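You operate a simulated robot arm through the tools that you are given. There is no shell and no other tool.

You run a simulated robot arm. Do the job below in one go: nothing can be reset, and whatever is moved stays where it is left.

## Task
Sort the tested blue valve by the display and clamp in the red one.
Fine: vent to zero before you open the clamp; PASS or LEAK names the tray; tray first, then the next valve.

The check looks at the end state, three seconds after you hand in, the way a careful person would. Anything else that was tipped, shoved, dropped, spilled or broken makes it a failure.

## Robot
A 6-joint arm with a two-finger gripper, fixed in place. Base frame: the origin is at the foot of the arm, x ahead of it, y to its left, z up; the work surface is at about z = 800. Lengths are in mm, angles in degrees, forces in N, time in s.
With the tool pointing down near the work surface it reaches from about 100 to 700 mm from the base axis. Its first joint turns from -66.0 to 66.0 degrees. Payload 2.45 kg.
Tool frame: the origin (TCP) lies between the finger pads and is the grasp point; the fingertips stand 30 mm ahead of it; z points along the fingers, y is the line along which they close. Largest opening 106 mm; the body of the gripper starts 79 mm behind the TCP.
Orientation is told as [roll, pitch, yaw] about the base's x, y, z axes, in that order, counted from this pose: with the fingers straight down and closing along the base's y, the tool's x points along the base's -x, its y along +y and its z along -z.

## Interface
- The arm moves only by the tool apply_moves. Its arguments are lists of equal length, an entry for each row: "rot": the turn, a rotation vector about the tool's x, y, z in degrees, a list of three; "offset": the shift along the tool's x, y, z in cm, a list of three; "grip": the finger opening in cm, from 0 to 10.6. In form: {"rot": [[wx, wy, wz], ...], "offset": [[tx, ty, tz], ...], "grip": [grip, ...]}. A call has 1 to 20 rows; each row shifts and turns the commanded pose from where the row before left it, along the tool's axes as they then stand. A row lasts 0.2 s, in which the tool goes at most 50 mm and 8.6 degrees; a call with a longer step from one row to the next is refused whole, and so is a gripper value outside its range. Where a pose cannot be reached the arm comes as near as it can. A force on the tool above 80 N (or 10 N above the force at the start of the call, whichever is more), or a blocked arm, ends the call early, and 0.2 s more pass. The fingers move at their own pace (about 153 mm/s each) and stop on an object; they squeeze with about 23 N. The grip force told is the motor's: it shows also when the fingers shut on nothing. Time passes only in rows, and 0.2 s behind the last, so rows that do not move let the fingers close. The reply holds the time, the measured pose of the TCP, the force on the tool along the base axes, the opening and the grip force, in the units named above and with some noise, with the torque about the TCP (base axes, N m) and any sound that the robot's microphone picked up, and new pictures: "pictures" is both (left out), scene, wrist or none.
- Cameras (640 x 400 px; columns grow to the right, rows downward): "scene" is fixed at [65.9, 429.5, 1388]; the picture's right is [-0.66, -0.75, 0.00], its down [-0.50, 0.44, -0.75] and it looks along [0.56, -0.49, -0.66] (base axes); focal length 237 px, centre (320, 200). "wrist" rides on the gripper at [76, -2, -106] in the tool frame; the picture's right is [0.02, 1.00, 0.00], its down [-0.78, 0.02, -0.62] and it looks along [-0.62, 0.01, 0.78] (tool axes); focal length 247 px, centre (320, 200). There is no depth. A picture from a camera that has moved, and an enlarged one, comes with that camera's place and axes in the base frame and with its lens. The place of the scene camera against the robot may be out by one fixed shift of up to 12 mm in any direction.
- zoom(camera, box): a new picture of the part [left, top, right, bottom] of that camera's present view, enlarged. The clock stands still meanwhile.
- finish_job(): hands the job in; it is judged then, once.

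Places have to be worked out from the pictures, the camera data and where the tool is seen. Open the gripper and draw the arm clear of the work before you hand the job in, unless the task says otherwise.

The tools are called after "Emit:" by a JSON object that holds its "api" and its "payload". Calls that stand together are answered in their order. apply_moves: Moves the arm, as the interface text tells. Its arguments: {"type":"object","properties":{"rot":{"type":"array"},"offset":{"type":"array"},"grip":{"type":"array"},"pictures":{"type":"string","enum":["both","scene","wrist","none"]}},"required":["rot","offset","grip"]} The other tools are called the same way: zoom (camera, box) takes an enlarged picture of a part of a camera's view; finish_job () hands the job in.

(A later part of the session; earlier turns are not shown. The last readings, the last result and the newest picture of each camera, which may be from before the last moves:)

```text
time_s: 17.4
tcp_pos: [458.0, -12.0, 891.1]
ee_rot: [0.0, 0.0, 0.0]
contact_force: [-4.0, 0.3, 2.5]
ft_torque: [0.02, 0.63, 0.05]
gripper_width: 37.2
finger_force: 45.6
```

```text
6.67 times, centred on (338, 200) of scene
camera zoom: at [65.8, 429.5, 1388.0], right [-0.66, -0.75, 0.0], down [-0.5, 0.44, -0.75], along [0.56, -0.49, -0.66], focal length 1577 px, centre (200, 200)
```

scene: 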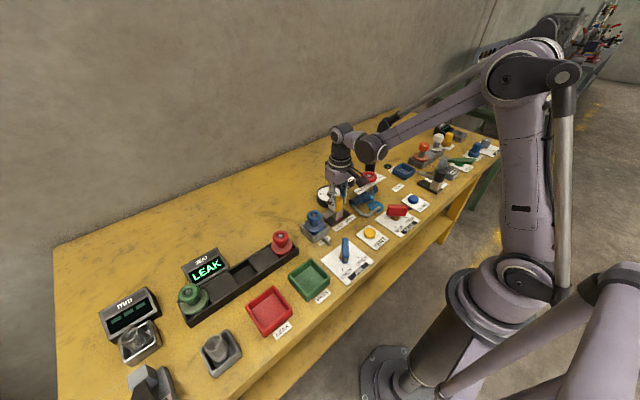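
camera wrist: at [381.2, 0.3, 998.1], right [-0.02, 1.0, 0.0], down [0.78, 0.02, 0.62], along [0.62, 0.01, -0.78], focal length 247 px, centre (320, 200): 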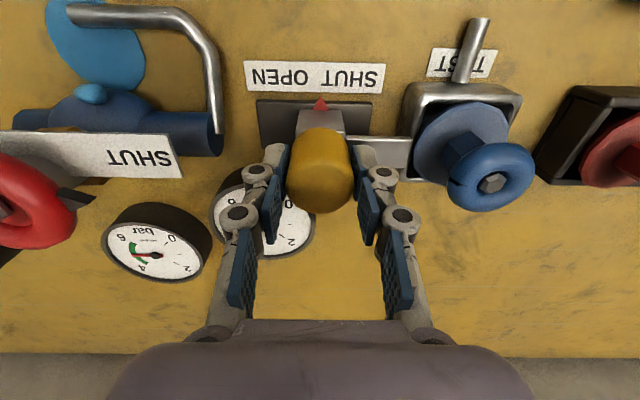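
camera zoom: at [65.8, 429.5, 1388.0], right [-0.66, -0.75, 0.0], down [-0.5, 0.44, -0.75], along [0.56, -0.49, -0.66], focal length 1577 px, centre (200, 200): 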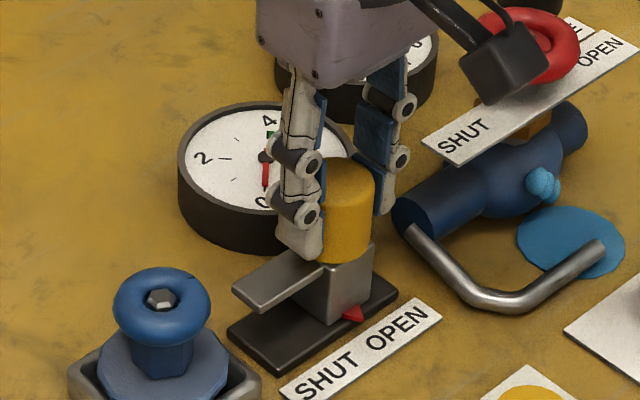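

Progress is smooth and the vertical force is gone; the pointer is between SHUT and OPEN. I slide on about 15 mm and check.

Emit:
{"api": "apply_moves", "payload": {"rot": [[0, 0, 0], [0, 0, 0], [0, 0, 0], [0, 0, 0], [0, 0, 0]], "offset": [[0, -0.4, 0], [0, -0.4, 0], [0, -0.4, 0], [0, -0.3, 0], [0, 0, 0]], "grip": [3.3, 3.3, 3.3, 3.3, 3.3], "pictures": "none"}}

Emit:
{"api": "zoom", "payload": {"camera": "scene", "box": [290, 170, 386, 230]}}

Emit:
{"api": "zoom", "payload": {"camera": "wrist", "box": [240, 60, 440, 190]}}

```text
time_s: 18.6
tcp_pos: [458.2, -24.3, 891.5]
ee_rot: [0.2, -0.1, 0.1]
contact_force: [-2.1, 15.0, 31.1]
ft_torque: [0.49, 0.26, -0.13]
gripper_width: 37.6
finger_force: 45.1
```

```text
6.67 times, centred on (338, 200) of scene
camera zoom: at [65.4, 429.9, 1387.9], right [-0.66, -0.75, 0.0], down [-0.5, 0.44, -0.75], along [0.56, -0.49, -0.66], focal length 1577 px, centre (200, 200)
```

zoom: 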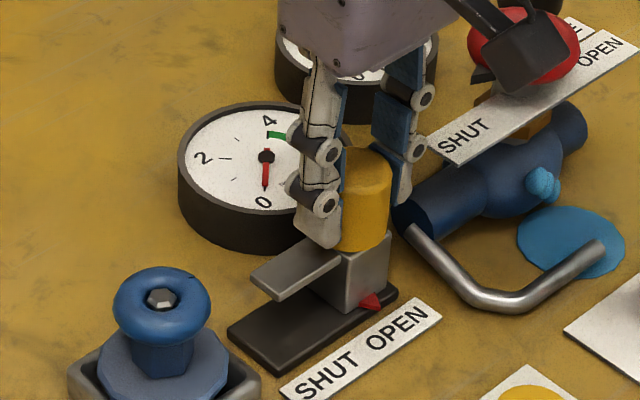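

```text
3.08 times, centred on (340, 125) of wrist
camera zoom: at [381.0, -27.8, 997.8], right [-0.02, 1.0, 0.0], down [0.78, 0.02, 0.62], along [0.62, 0.02, -0.78], focal length 760 px, centre (258, 431)
```

zoom: 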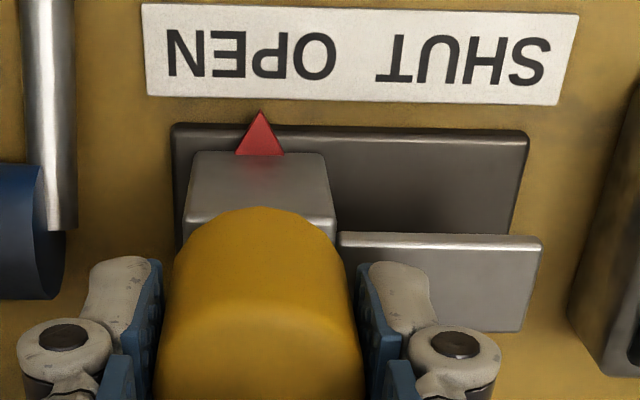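

The slide is against its OPEN end stop (15 N in y) with the pointer at OPEN. I ease back 2 mm, open the fingers and lift straight up.

Emit:
{"api": "apply_moves", "payload": {"rot": [[0, 0, 0], [0, 0, 0], [0, 0, 0], [0, 0, 0], [0, 0, 0], [0, 0, 0], [0, 0, 0], [0, 0, 0]], "offset": [[0, 0.15, 0], [0, 0, 0], [0, 0, 0], [0, 0, -1.5], [0, 0, -4], [0, 0, -4], [0, 0, -4], [0, 0, 0]], "grip": [3.6, 5.6, 5.6, 5.6, 5.6, 5.6, 5.6, 5.6]}}

Emit:
{"api": "zoom", "payload": {"camera": "scene", "box": [290, 170, 386, 230]}}

Emit:
{"api": "zoom", "payload": {"camera": "wrist", "box": [300, 40, 500, 165]}}

```text
time_s: 20.4
tcp_pos: [458.8, -24.6, 1027.3]
ee_rot: [0.0, 0.0, -0.1]
contact_force: [0.5, -0.2, -0.8]
ft_torque: [-0.02, 0.01, -0.01]
gripper_width: 55.9
finger_force: 0.0
camera wrist: at [380.8, -27.0, 1133.6], right [-0.02, 1.0, 0.0], down [0.78, 0.02, 0.62], along [0.62, 0.01, -0.78], focal length 247 px, centre (320, 200)
```

scene: 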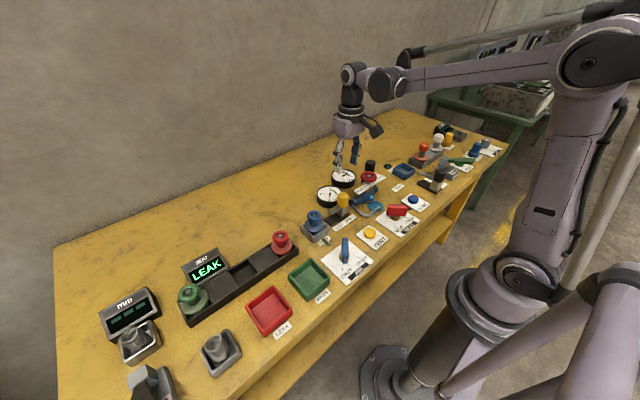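
wrist: 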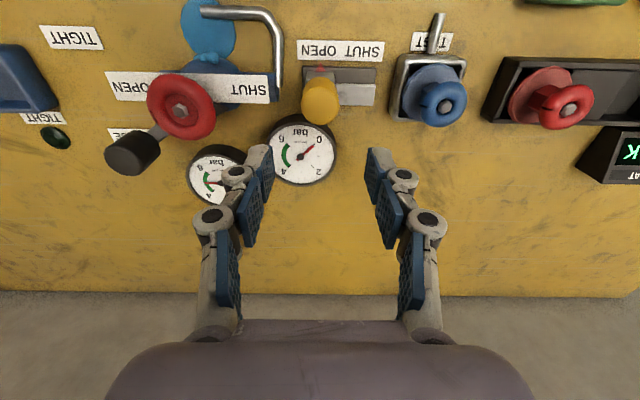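

```text
6.67 times, centred on (338, 200) of scene
camera zoom: at [65.9, 429.5, 1388.0], right [-0.66, -0.75, 0.0], down [-0.5, 0.44, -0.75], along [0.56, -0.49, -0.66], focal length 1577 px, centre (200, 200)
```

zoom: 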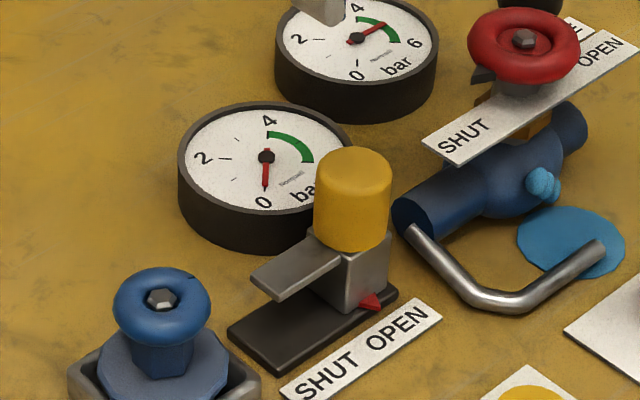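

```text
3.20 times, centred on (400, 102) of wrist
camera zoom: at [380.8, -27.0, 1133.6], right [-0.02, 1.0, 0.0], down [0.78, 0.02, 0.62], along [0.62, 0.01, -0.78], focal length 790 px, centre (64, 512)
```

zoom: 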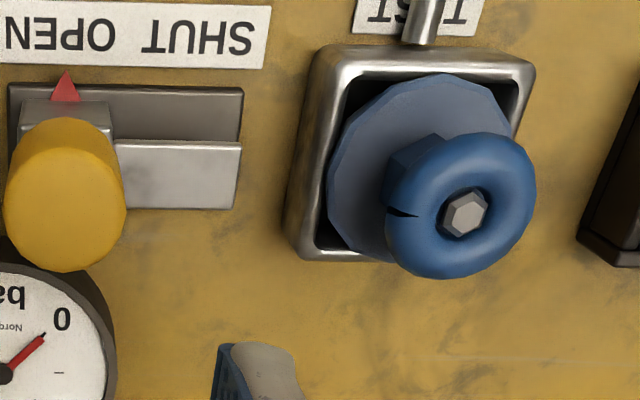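

The clamp is open and its arm is well clear of the valve (tip now near y ≈ 39). I now hover over the blue handwheel at (458.5, 98.6) with the fingers at 80 mm.

Emit:
{"api": "apply_moves", "payload": {"rot": [[0, 0, 0], [0, 0, 0], [0, 0, 0], [0, 0, 0], [0, 0, 0]], "offset": [[0, 4.0, 0], [0, 4.0, 0], [0, 4.3, 3.0], [0, 0, 3.3], [0, 0, 0]], "grip": [5.6, 7, 8, 8, 8]}}

Emit:
{"api": "zoom", "payload": {"camera": "wrist", "box": [230, 60, 410, 172]}}

Emit:
{"api": "zoom", "payload": {"camera": "scene", "box": [270, 180, 366, 250]}}

```text
refused: row 3 steps farther than a row can; nothing moved
```

```text
3.56 times, centred on (320, 116) of wrist
camera zoom: at [380.8, -27.0, 1133.6], right [-0.02, 1.0, 0.0], down [0.78, 0.02, 0.62], along [0.62, 0.01, -0.78], focal length 878 px, centre (320, 499)
```

zoom: 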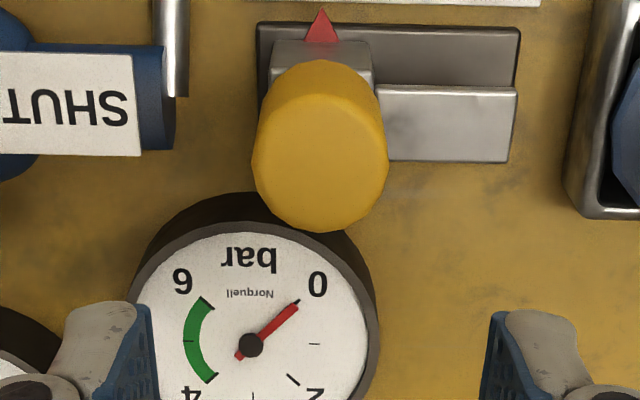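

```text
5.71 times, centred on (318, 215) of scene
camera zoom: at [65.9, 429.5, 1388.0], right [-0.66, -0.75, 0.0], down [-0.5, 0.44, -0.75], along [0.56, -0.49, -0.66], focal length 1352 px, centre (331, 114)
```

zoom: 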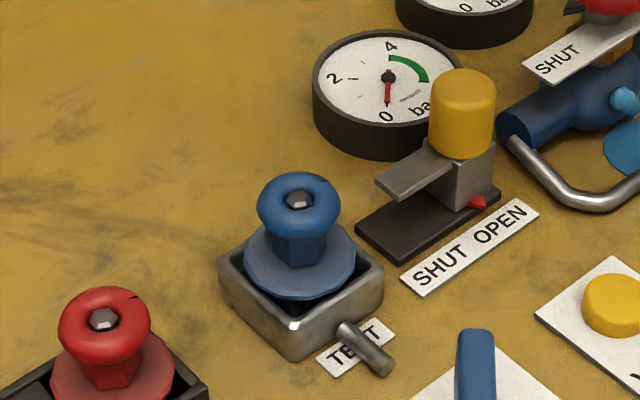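

That call was refused because one row stepped over 50 mm; nothing moved. I repeat it with shorter steps.

Emit:
{"api": "apply_moves", "payload": {"rot": [[0, 0, 0], [0, 0, 0], [0, 0, 0], [0, 0, 0], [0, 0, 0], [0, 0, 0]], "offset": [[0, 4.0, 0], [0, 4.0, 0], [0, 4.3, 0], [0, 0, 3.2], [0, 0, 3.2], [0, 0, 0]], "grip": [5.6, 7, 8, 8, 8, 8]}}

Emit:
{"api": "zoom", "payload": {"camera": "wrist", "box": [230, 60, 410, 172]}}

Emit:
{"api": "zoom", "payload": {"camera": "scene", "box": [270, 180, 366, 250]}}

```text
time_s: 21.8
tcp_pos: [457.8, 98.2, 960.4]
ee_rot: [0.0, 0.0, 0.0]
contact_force: [0.5, -0.2, 0.4]
ft_torque: [-0.04, -0.01, 0.01]
gripper_width: 80.2
finger_force: 0.1
camera wrist: at [381.6, 95.9, 1068.6], right [-0.02, 1.0, 0.0], down [0.78, 0.02, 0.62], along [0.62, 0.01, -0.78], focal length 247 px, centre (320, 200)
```

scene: 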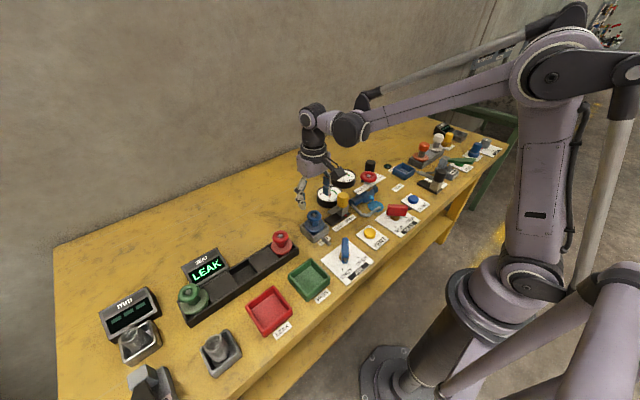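
wrist: 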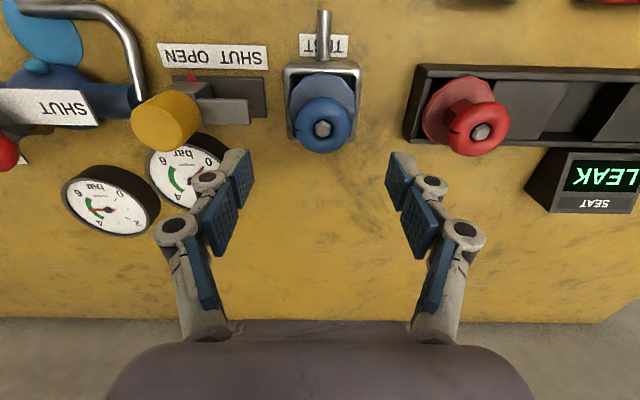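

```text
3.56 times, centred on (320, 116) of wrist
camera zoom: at [381.6, 95.9, 1068.6], right [-0.02, 1.0, 0.0], down [0.78, 0.02, 0.62], along [0.62, 0.01, -0.78], focal length 878 px, centre (320, 499)
```

zoom: 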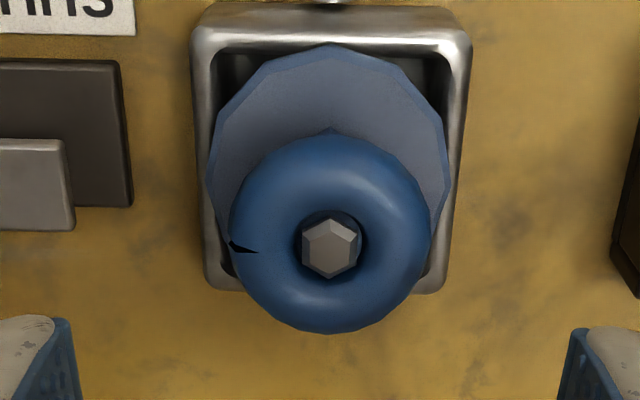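

```text
5.71 times, centred on (318, 215) of scene
camera zoom: at [65.9, 429.5, 1388.0], right [-0.66, -0.75, 0.0], down [-0.5, 0.44, -0.75], along [0.56, -0.49, -0.66], focal length 1352 px, centre (331, 114)
```

zoom: 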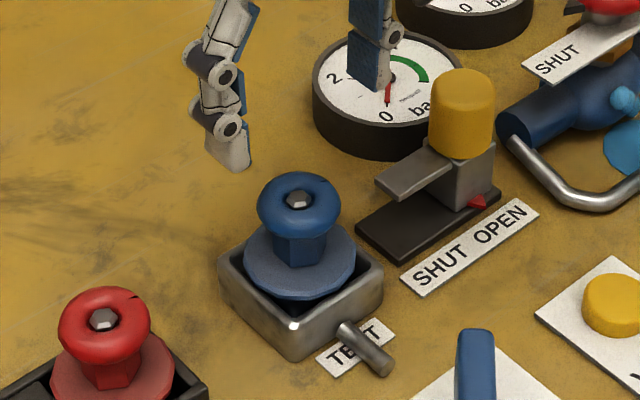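

The valve's axis is at (458, 99) and the wheel is 47 mm wide with its equator near z ≈ 874. I lower around it to TCP z ≈ 878 with the fingers at 70 mm.

Emit:
{"api": "apply_moves", "payload": {"rot": [[0, 0, 0], [0, 0, 0], [0, 0, 0], [0, 0, 0]], "offset": [[-0.02, 0.08, 3.5], [0, 0, 2.5], [0, 0, 2.2], [0, 0, 0]], "grip": [7.4, 7.0, 7.0, 7.0]}}

Emit:
{"api": "zoom", "payload": {"camera": "wrist", "box": [220, 100, 420, 225]}}

Emit:
{"api": "zoom", "payload": {"camera": "scene", "box": [270, 190, 350, 250]}}

```text
time_s: 22.8
tcp_pos: [459.8, 97.8, 879.9]
ee_rot: [-0.1, 0.0, 0.0]
contact_force: [-1.0, -0.7, -0.5]
ft_torque: [0.02, 0.03, 0.0]
gripper_width: 69.8
finger_force: 0.0
camera wrist: at [381.2, 96.2, 986.4], right [-0.02, 1.0, 0.0], down [0.78, 0.02, 0.62], along [0.62, 0.01, -0.78], focal length 247 px, centre (320, 200)
```

scene: 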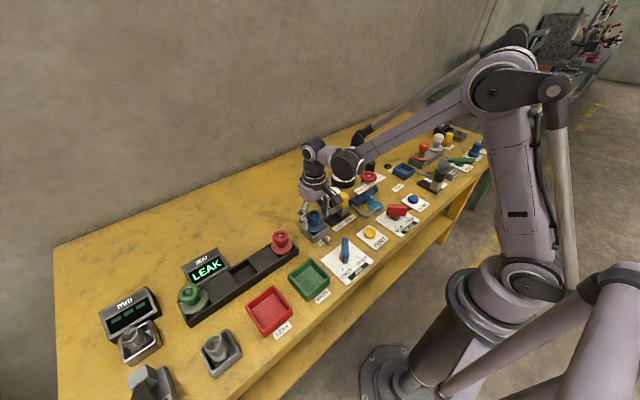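
wrist: 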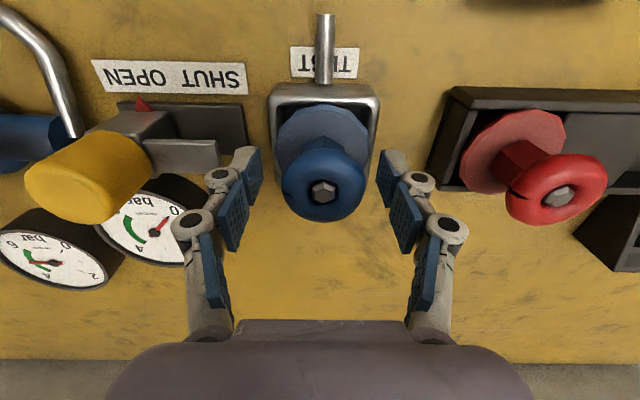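

```text
3.20 times, centred on (320, 162) of wrist
camera zoom: at [381.2, 96.2, 986.4], right [-0.02, 1.0, 0.0], down [0.78, 0.02, 0.62], along [0.62, 0.01, -0.78], focal length 790 px, centre (320, 320)
```

zoom: 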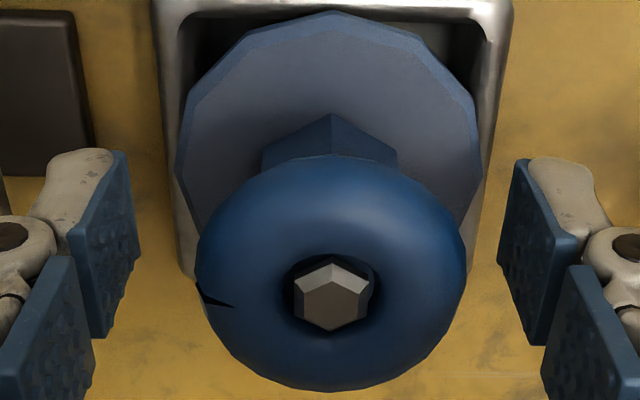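

```text
6.67 times, centred on (310, 220) of scene
camera zoom: at [65.9, 429.5, 1388.0], right [-0.66, -0.75, 0.0], down [-0.5, 0.44, -0.75], along [0.56, -0.49, -0.66], focal length 1577 px, centre (387, 67)
```

zoom: 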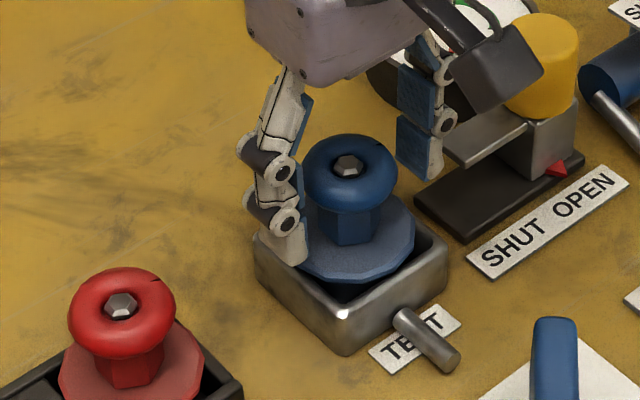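

The wheel is centred between the pads. I go 2 mm lower, close on the wheel and check the grip before lifting.

Emit:
{"api": "apply_moves", "payload": {"rot": [[0, 0, 0], [0, 0, 0], [0, 0, 0], [0, 0, 0]], "offset": [[0, 0.05, 0.2], [0, 0, 0], [0, 0, 0], [0, 0, 0]], "grip": [7.0, 5.0, 3.0, 3.0]}}

Emit:
{"api": "zoom", "payload": {"camera": "wrist", "box": [220, 100, 420, 225]}}

Emit:
{"api": "zoom", "payload": {"camera": "scene", "box": [270, 190, 350, 250]}}

```text
time_s: 23.8
tcp_pos: [459.4, 98.8, 877.2]
ee_rot: [0.0, -0.1, 0.0]
contact_force: [-0.4, 2.2, 2.1]
ft_torque: [0.01, 0.0, 0.02]
gripper_width: 44.1
finger_force: 22.7
camera wrist: at [381.5, 97.0, 984.8], right [-0.02, 1.0, 0.0], down [0.78, 0.02, 0.62], along [0.62, 0.01, -0.78], focal length 247 px, centre (320, 200)
```

scene: 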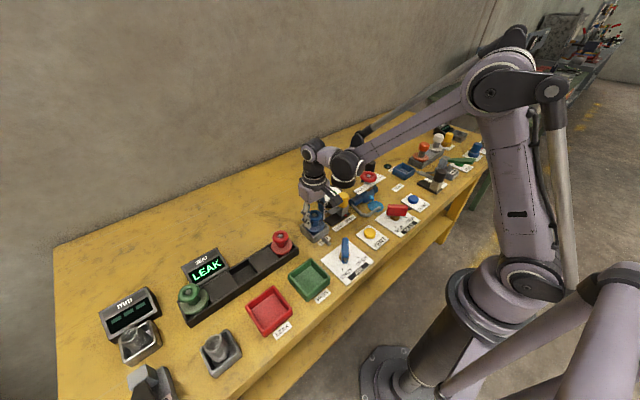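
wrist: 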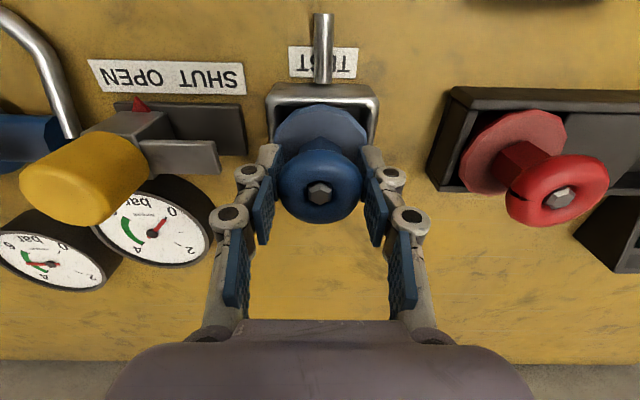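

```text
3.20 times, centred on (320, 162) of wrist
camera zoom: at [381.5, 97.0, 984.8], right [-0.02, 1.0, 0.0], down [0.78, 0.02, 0.62], along [0.62, 0.01, -0.78], focal length 790 px, centre (320, 320)
```

zoom: 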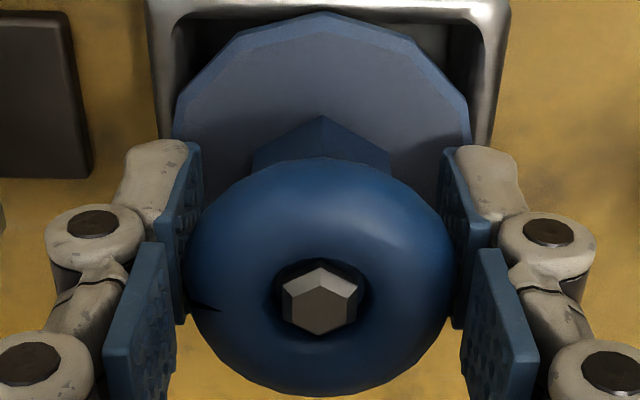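

```text
6.67 times, centred on (310, 220) of scene
camera zoom: at [65.9, 429.6, 1388.0], right [-0.66, -0.75, 0.0], down [-0.5, 0.44, -0.75], along [0.56, -0.49, -0.66], focal length 1577 px, centre (387, 67)
```

zoom: 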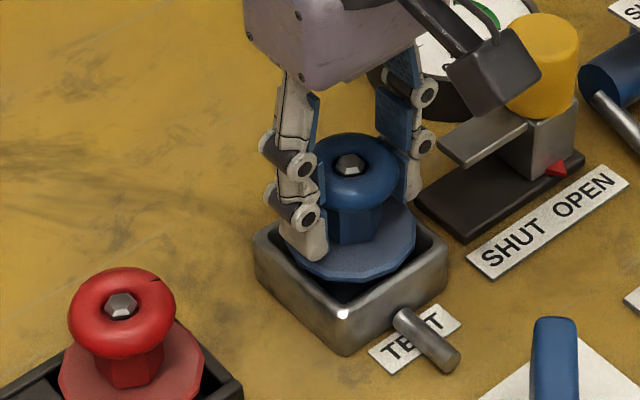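

The fingers hold the wheel at 44 mm with about 23 N. I lift slowly by 40 mm and check that the valve follows upright.

Emit:
{"api": "apply_moves", "payload": {"rot": [[0, 0, 0], [0, 0, 0], [0, 0, 0], [0, 0, 0], [0, 0, 0], [0, 0, 0]], "offset": [[0, 0, 0], [0, 0, -0.5], [0, 0, -1], [0, 0, -1], [0, 0, -1.5], [0, 0, 0]], "grip": [2.0, 2.0, 2.0, 2.0, 2.0, 2.0]}}

Emit:
{"api": "zoom", "payload": {"camera": "wrist", "box": [220, 100, 420, 225]}}

Emit:
{"api": "zoom", "payload": {"camera": "scene", "box": [270, 180, 350, 240]}}

```text
time_s: 25.2
tcp_pos: [459.1, 99.0, 917.9]
ee_rot: [0.0, 0.1, 0.1]
contact_force: [0.9, 0.2, -4.8]
ft_torque: [0.04, -0.01, -0.01]
gripper_width: 44.2
finger_force: 22.7
camera wrist: at [381.6, 96.7, 1024.3], right [-0.02, 1.0, 0.0], down [0.78, 0.02, 0.62], along [0.62, 0.01, -0.78], focal length 247 px, centre (320, 200)
```

scene: 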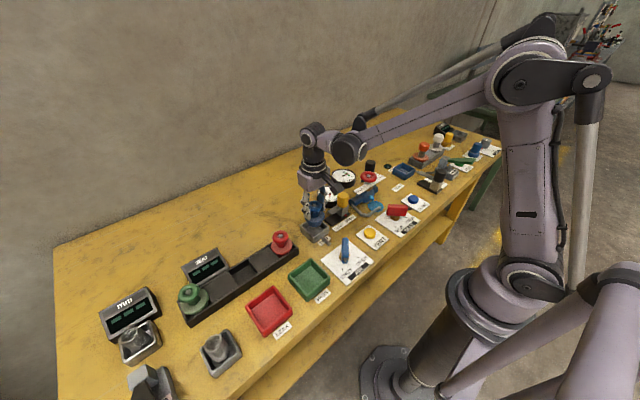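
wrist: 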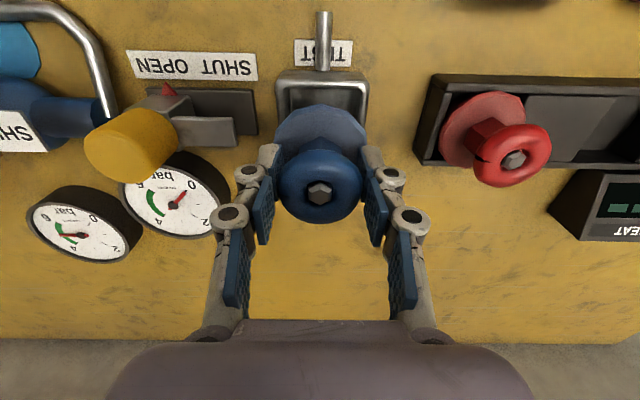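

```text
3.20 times, centred on (320, 162) of wrist
camera zoom: at [381.6, 96.7, 1024.3], right [-0.02, 1.0, 0.0], down [0.78, 0.02, 0.62], along [0.62, 0.01, -0.78], focal length 790 px, centre (320, 320)
```

zoom: 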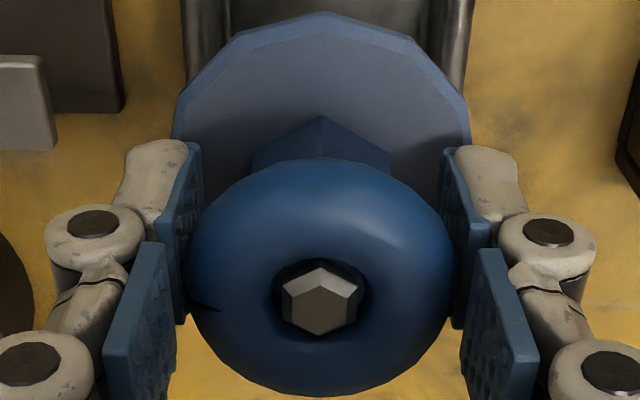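

```text
6.67 times, centred on (310, 210) of scene
camera zoom: at [66.0, 429.5, 1388.0], right [-0.66, -0.75, 0.0], down [-0.5, 0.44, -0.75], along [0.56, -0.49, -0.66], focal length 1577 px, centre (387, 133)
```

zoom: 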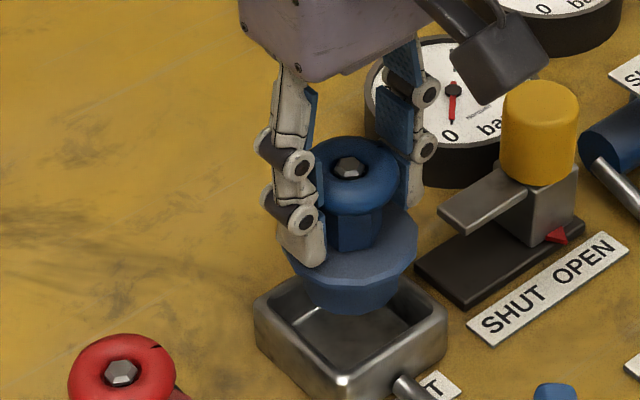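

The valve hangs upright and clear (about 0.5 kg); the display has gone blank, so LEAK stands. I lift on and carry it high toward the red LEAK tray, judged at about (341, 341).

Emit:
{"api": "apply_moves", "payload": {"rot": [[0, 0, 0], [0, 0, 0], [0, 0, 0], [0, 0, 0], [0, 0, 0], [0, 0, 0], [0, 0, 0], [0, 0, 0], [0, 0, 0], [0, 0, 0], [0, 0, 0], [0, 0, 0]], "offset": [[0, 0, -2], [0, 0, -3], [0, 0, -3], [0.5, 1.0, 0], [1.5, 3.0, 0], [1.6, 3.3, 0], [1.6, 3.3, 0], [1.6, 3.3, 0], [1.6, 3.3, 0], [1.5, 3.0, 0], [0.5, 1.5, 0], [0, 0, 0]], "grip": [2.0, 2.0, 2.0, 2.0, 2.0, 2.0, 2.0, 2.0, 2.0, 2.0, 2.0, 2.0]}}

Emit:
{"api": "zoom", "payload": {"camera": "scene", "box": [200, 200, 360, 340]}}

```text
time_s: 27.8
tcp_pos: [355.0, 315.8, 997.8]
ee_rot: [0.0, 0.0, 0.0]
contact_force: [0.7, 0.9, -4.1]
ft_torque: [0.0, 0.01, 0.0]
gripper_width: 44.3
finger_force: 23.1
camera wrist: at [277.6, 314.2, 1103.8], right [-0.02, 1.0, 0.0], down [0.78, 0.02, 0.62], along [0.62, 0.01, -0.78], focal length 247 px, centre (320, 200)
```

scene: 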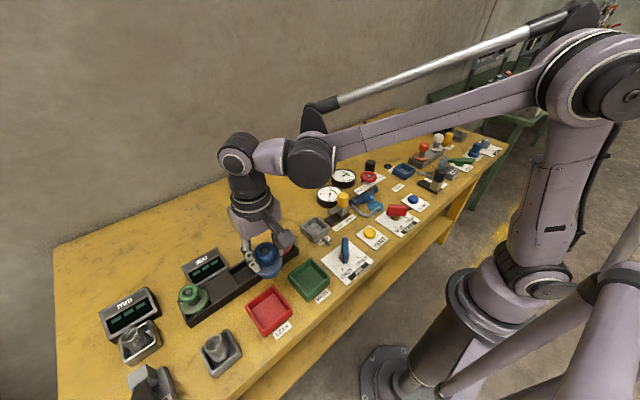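
wrist: 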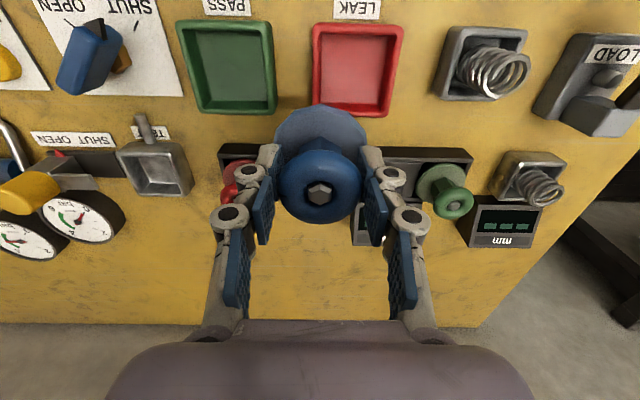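

```text
2.86 times, centred on (280, 270) of scene
camera zoom: at [65.9, 429.6, 1388.0], right [-0.66, -0.75, 0.0], down [-0.5, 0.44, -0.75], along [0.56, -0.49, -0.66], focal length 676 px, centre (434, 0)
```

zoom: 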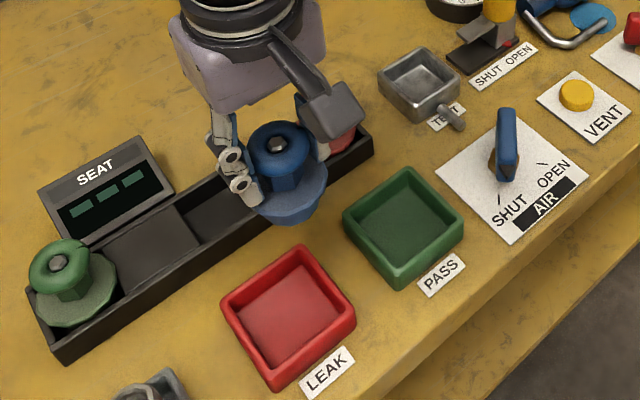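

The red tray is in sight ahead. I zoom to fix its floor centre and rim.

Emit:
{"api": "zoom", "payload": {"camera": "wrist", "box": [280, 0, 440, 125]}}

```text
3.20 times, centred on (360, 62) of wrist
camera zoom: at [277.6, 314.2, 1103.8], right [-0.02, 1.0, 0.0], down [0.78, 0.02, 0.62], along [0.62, 0.01, -0.78], focal length 790 px, centre (192, 640)
```

zoom: 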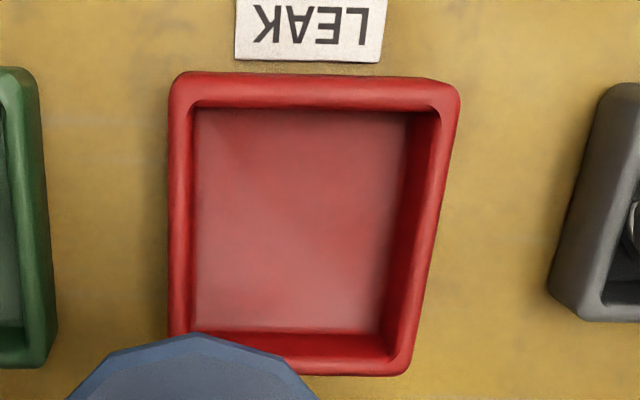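

Tray centre is about (333, 349), rim top near z 828, floor opening about 72 mm. I move over its centre and lower to 30 mm above the expected resting height.

Emit:
{"api": "apply_moves", "payload": {"rot": [[0, 0, 0], [0, 0, 0], [0, 0, 0], [0, 0, 0], [0, 0, 0], [0, 0, 0], [0, 0, 0]], "offset": [[1.1, 1.65, 0], [1.1, 1.65, 0], [0, 0, 0], [0, 0, 3], [0, 0, 3], [0, 0, 2.5], [0, 0, 0]], "grip": [2.0, 2.0, 2.0, 2.0, 2.0, 2.0, 2.0]}}

Emit:
{"api": "zoom", "payload": {"camera": "scene", "box": [220, 250, 340, 350]}}

Emit:
{"api": "zoom", "payload": {"camera": "wrist", "box": [220, 60, 420, 185]}}

```text
time_s: 29.4
tcp_pos: [333.6, 349.1, 912.2]
ee_rot: [0.0, 0.1, 0.1]
contact_force: [1.0, -0.4, -4.1]
ft_torque: [0.0, -0.01, 0.04]
gripper_width: 44.6
finger_force: 22.9
camera wrist: at [255.8, 346.9, 1019.0], right [-0.02, 1.0, 0.0], down [0.78, 0.02, 0.62], along [0.62, 0.01, -0.78], focal length 247 px, centre (320, 200)
```

scene: 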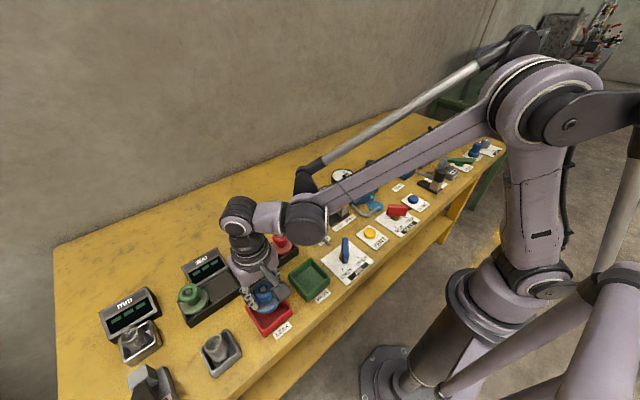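
wrist: 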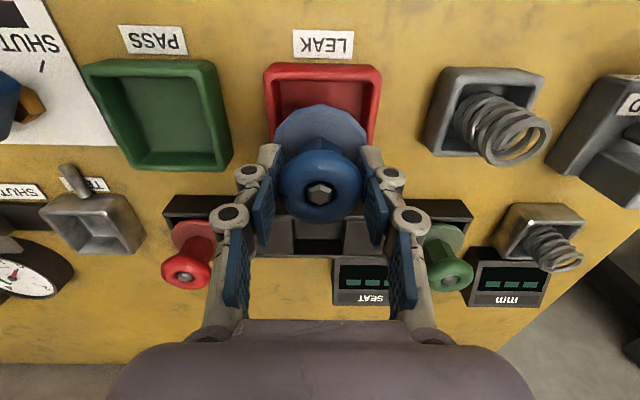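

```text
4.00 times, centred on (280, 300) of scene
camera zoom: at [66.0, 429.6, 1388.0], right [-0.66, -0.75, 0.0], down [-0.5, 0.44, -0.75], along [0.56, -0.49, -0.66], focal length 946 px, centre (480, -200)
```

zoom: 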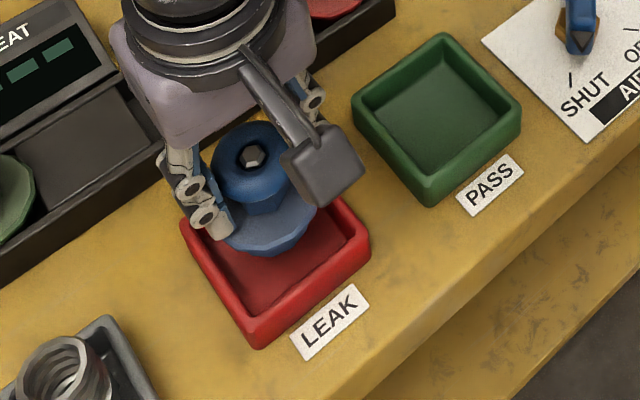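

```text
3.20 times, centred on (320, 122) of wrist
camera zoom: at [255.8, 346.9, 1019.0], right [-0.02, 1.0, 0.0], down [0.78, 0.02, 0.62], along [0.62, 0.01, -0.78], focal length 790 px, centre (320, 448)
```

zoom: 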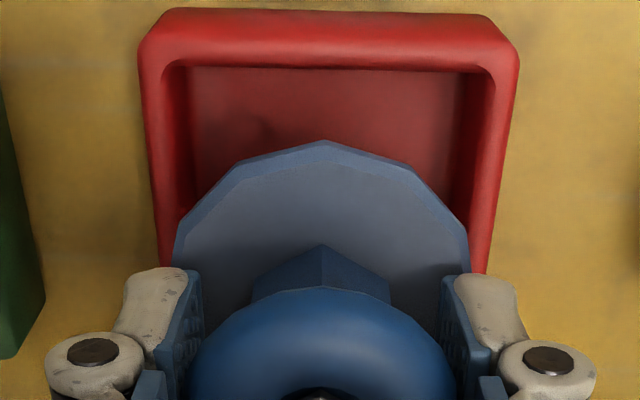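

The valve is centred over the LEAK tray. I lower it 25 mm and then feel for the floor in small steps.

Emit:
{"api": "apply_moves", "payload": {"rot": [[0, 0, 0], [0, 0, 0], [0, 0, 0], [0, 0, 0]], "offset": [[0, 0, 1.2], [0, 0, 1.0], [0, 0, 0.5], [0, 0, 0]], "grip": [2.0, 2.0, 2.0, 2.0], "pictures": "none"}}

Emit:
{"api": "zoom", "payload": {"camera": "scene", "box": [220, 250, 340, 350]}}

```text
time_s: 30.4
tcp_pos: [333.5, 349.6, 885.3]
ee_rot: [0.0, -0.1, -0.1]
contact_force: [0.2, 0.7, -3.4]
ft_torque: [-0.02, -0.01, 0.0]
gripper_width: 44.2
finger_force: 22.7
```

```text
4.00 times, centred on (280, 300) of scene
camera zoom: at [66.0, 429.6, 1388.0], right [-0.66, -0.75, 0.0], down [-0.5, 0.44, -0.75], along [0.56, -0.49, -0.66], focal length 946 px, centre (480, -200)
```

zoom: 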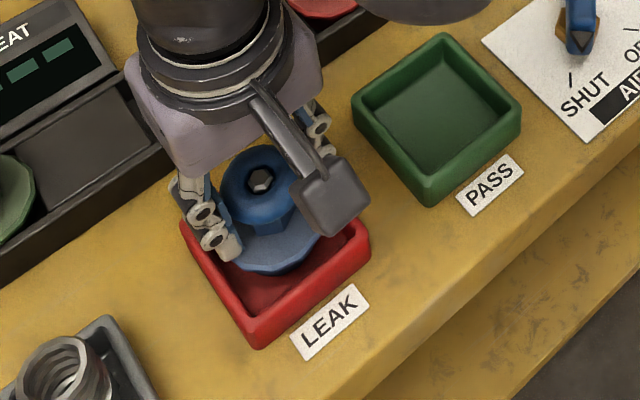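

Still hanging free at z 885. I continue down in 2–3 mm steps and watch for the weight to come off.

Emit:
{"api": "apply_moves", "payload": {"rot": [[0, 0, 0], [0, 0, 0], [0, 0, 0]], "offset": [[0, 0, 0.3], [0, 0, 0.2], [0, 0, 0]], "grip": [2.0, 2.0, 2.0], "pictures": "none"}}

Emit:
{"api": "zoom", "payload": {"camera": "wrist", "box": [220, 60, 420, 185]}}

```text
time_s: 31.2
tcp_pos: [333.0, 346.6, 880.3]
ee_rot: [0.0, 0.0, 0.1]
contact_force: [0.6, -0.3, -4.0]
ft_torque: [-0.02, -0.02, 0.03]
gripper_width: 44.4
finger_force: 23.3
```

```text
3.20 times, centred on (320, 122) of wrist
camera zoom: at [255.8, 346.4, 987.6], right [-0.02, 1.0, 0.0], down [0.78, 0.02, 0.62], along [0.62, 0.01, -0.78], focal length 790 px, centre (320, 448)
```

zoom: 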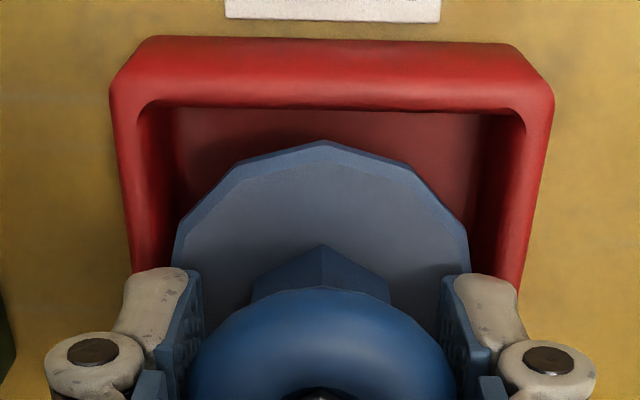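

Emit:
{"api": "apply_moves", "payload": {"rot": [[0, 0, 0], [0, 0, 0], [0, 0, 0]], "offset": [[0, 0.1, 0.2], [0, 0, 0.2], [0, 0, 0]], "grip": [2.0, 2.0, 2.0], "pictures": "none"}}

```text
time_s: 32.0
tcp_pos: [333.2, 349.3, 878.3]
ee_rot: [0.1, -0.1, 0.0]
contact_force: [0.7, 1.2, 18.5]
ft_torque: [0.04, 0.02, -0.02]
gripper_width: 44.6
finger_force: 22.7
```

The floor is reached at z ≈ 878 (force rose from −4 to +18 N), matching the expected seated height. I ease off 1 mm and look before releasing.

Emit:
{"api": "apply_moves", "payload": {"rot": [[0, 0, 0], [0, 0, 0]], "offset": [[0, 0, -0.1], [0, 0, 0]], "grip": [2.0, 2.0]}}

Emit:
{"api": "zoom", "payload": {"camera": "scene", "box": [230, 260, 310, 340]}}

Emit:
{"api": "zoom", "payload": {"camera": "wrist", "box": [220, 60, 420, 225]}}

```text
time_s: 32.6
tcp_pos: [332.9, 348.5, 877.0]
ee_rot: [-0.1, 0.0, 0.0]
contact_force: [0.9, 1.2, 0.8]
ft_torque: [0.03, -0.08, -0.01]
gripper_width: 44.5
finger_force: 23.5
camera wrist: at [255.3, 347.1, 984.6], right [-0.02, 1.0, 0.0], down [0.78, 0.02, 0.62], along [0.62, 0.01, -0.78], focal length 247 px, centre (320, 200)
```

scene: 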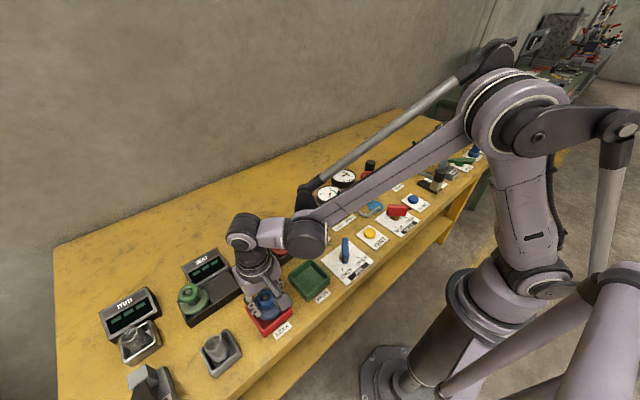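
wrist: 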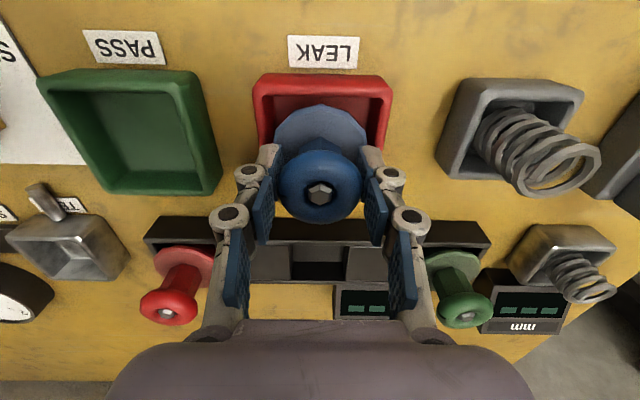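

```text
5.00 times, centred on (270, 300) of scene
camera zoom: at [65.9, 429.5, 1388.0], right [-0.66, -0.75, 0.0], down [-0.5, 0.44, -0.75], along [0.56, -0.49, -0.66], focal length 1183 px, centre (570, -300)
```

zoom: 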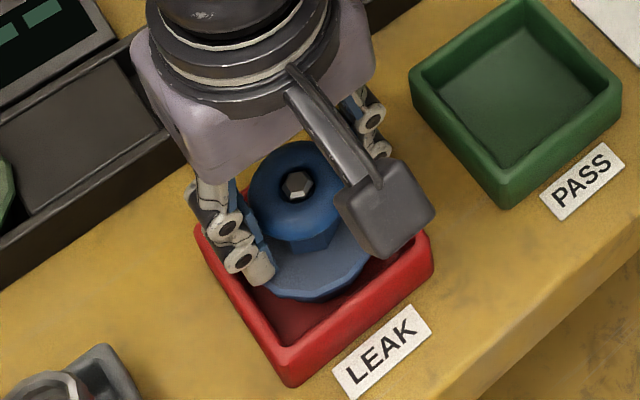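

```text
2.42 times, centred on (320, 142) of wrist
camera zoom: at [255.3, 347.1, 984.6], right [-0.02, 1.0, 0.0], down [0.78, 0.02, 0.62], along [0.62, 0.01, -0.78], focal length 599 px, centre (320, 339)
```

zoom: 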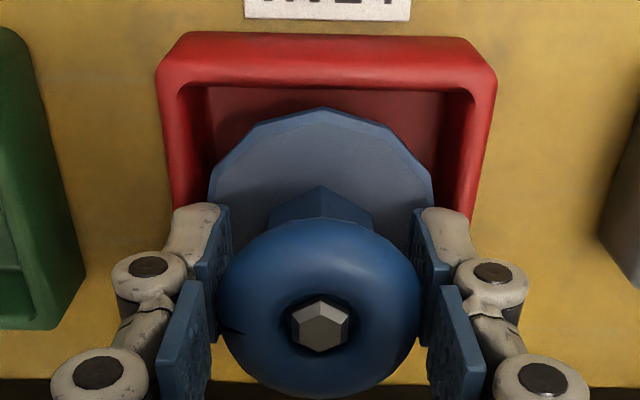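

The valve stands on the tray floor with its weight off the gripper, centred in the LEAK tray. I release gently and rise.

Emit:
{"api": "apply_moves", "payload": {"rot": [[0, 0, 0], [0, 0, 0], [0, 0, 0], [0, 0, 0], [0, 0, 0], [0, 0, 0], [0, 0, 0], [0, 0, 0]], "offset": [[0, 0, 0], [0, 0, 0], [0, 0, 0], [0, 0, -1], [0, 0, -4], [0, 0, -4], [0, 0, -4], [0, 0, 0]], "grip": [4.8, 6.0, 7.0, 7.0, 7.0, 7.0, 7.0, 7.0]}}

Emit:
{"api": "zoom", "payload": {"camera": "scene", "box": [220, 250, 340, 350]}}

Emit:
{"api": "zoom", "payload": {"camera": "wrist", "box": [220, 30, 420, 155]}}

```text
time_s: 34.4
tcp_pos: [331.9, 348.5, 1006.6]
ee_rot: [0.0, -0.1, 0.0]
contact_force: [-0.6, 0.2, -0.2]
ft_torque: [-0.02, 0.02, 0.01]
gripper_width: 70.0
finger_force: 0.0
camera wrist: at [254.4, 346.3, 1114.7], right [-0.02, 1.0, 0.0], down [0.78, 0.02, 0.62], along [0.62, 0.01, -0.78], focal length 247 px, centre (320, 200)
```

scene: 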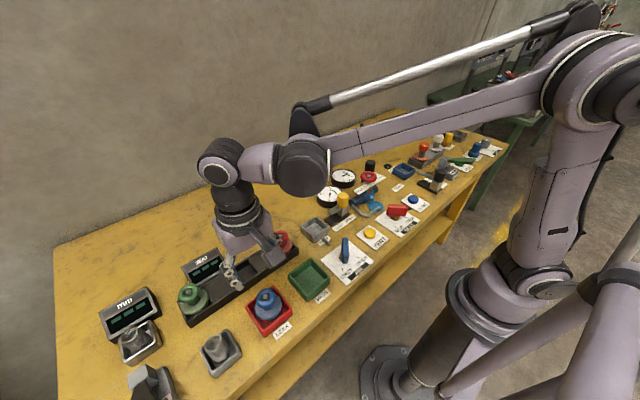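
wrist: 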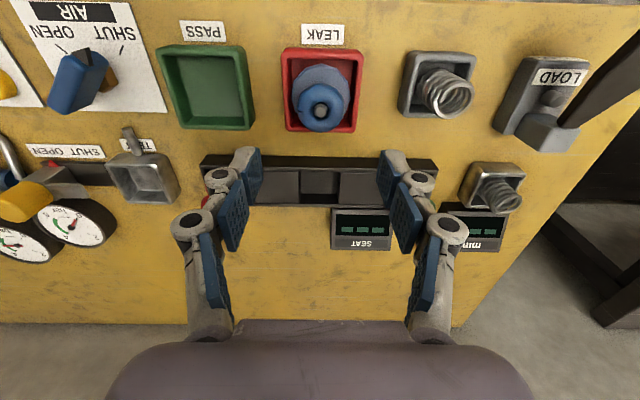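

```text
4.00 times, centred on (280, 300) of scene
camera zoom: at [65.9, 429.5, 1388.0], right [-0.66, -0.75, 0.0], down [-0.5, 0.44, -0.75], along [0.56, -0.49, -0.66], focal length 946 px, centre (480, -200)
```

zoom: 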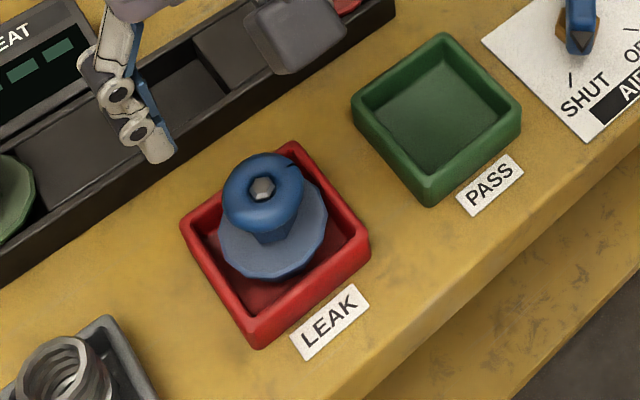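

```text
3.20 times, centred on (320, 92) of wrist
camera zoom: at [254.4, 346.3, 1114.7], right [-0.02, 1.0, 0.0], down [0.78, 0.02, 0.62], along [0.62, 0.01, -0.78], focal length 790 px, centre (320, 544)
```

zoom: 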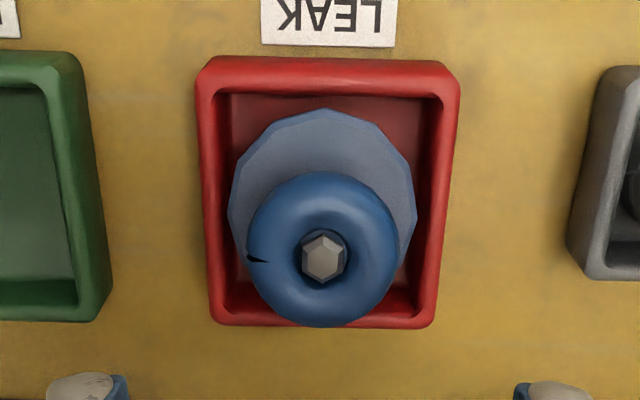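

The blue valve stands upright in the LEAK tray. Now I head for the red valve, judged at about (457.5, 222) with its nut at z ≈ 884, and hover above it.

Emit:
{"api": "apply_moves", "payload": {"rot": [[0, 0, 0], [0, 0, 0], [0, 0, 0], [0, 0, 0], [0, 0, 0], [0, 0, 0], [0, 0, 0]], "offset": [[-2.51, -2.53, 0], [-2.51, -2.53, 0], [-2.51, -2.53, 0], [-2.51, -2.53, 0], [-2.51, -2.53, 0], [0, 0, 4.4], [0, 0, 0]], "grip": [7.5, 7.5, 7.5, 7.5, 7.5, 7.5, 7.5]}}

Emit:
{"api": "zoom", "payload": {"camera": "wrist", "box": [230, 60, 410, 172]}}

Emit:
{"api": "zoom", "payload": {"camera": "scene", "box": [220, 200, 340, 290]}}

```text
time_s: 36.0
tcp_pos: [459.7, 223.7, 962.2]
ee_rot: [0.0, 0.0, 0.1]
contact_force: [0.8, -0.1, 0.1]
ft_torque: [-0.01, -0.01, -0.03]
gripper_width: 75.2
finger_force: 0.1
camera wrist: at [381.0, 220.9, 1069.7], right [-0.02, 1.0, 0.0], down [0.78, 0.02, 0.62], along [0.62, 0.01, -0.78], focal length 247 px, centre (320, 200)
```

scene: 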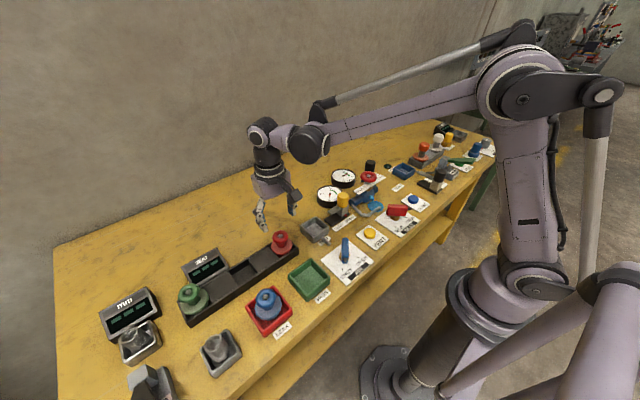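
wrist: 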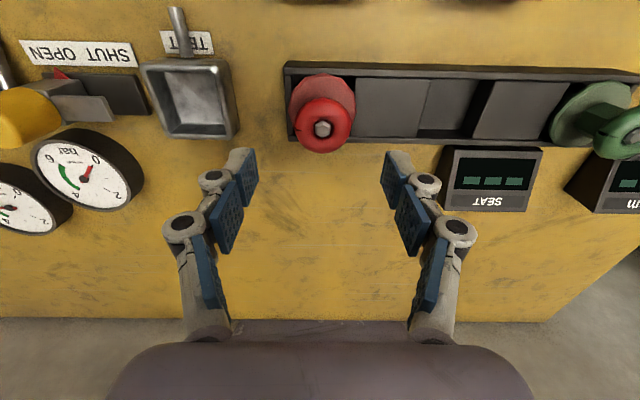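

```text
3.56 times, centred on (320, 116) of wrist
camera zoom: at [381.0, 220.9, 1069.7], right [-0.02, 1.0, 0.0], down [0.78, 0.02, 0.62], along [0.62, 0.01, -0.78], focal length 878 px, centre (320, 499)
```

zoom: 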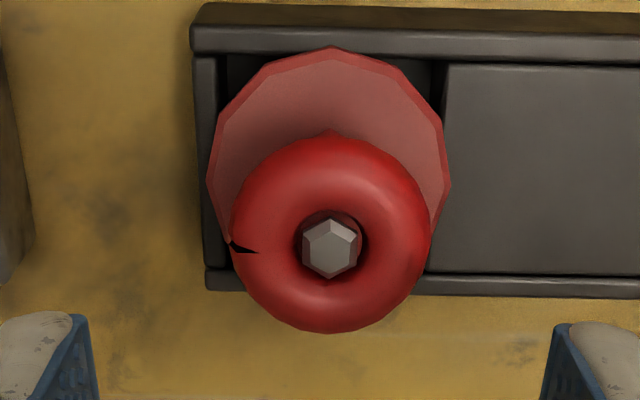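

```text
4.44 times, centred on (280, 245) of scene
camera zoom: at [65.9, 429.5, 1388.0], right [-0.66, -0.75, 0.0], down [-0.5, 0.44, -0.75], along [0.56, -0.49, -0.66], focal length 1052 px, centre (498, 0)
```

zoom: 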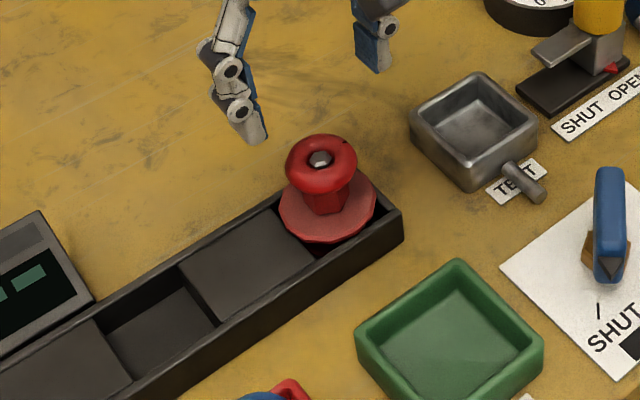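

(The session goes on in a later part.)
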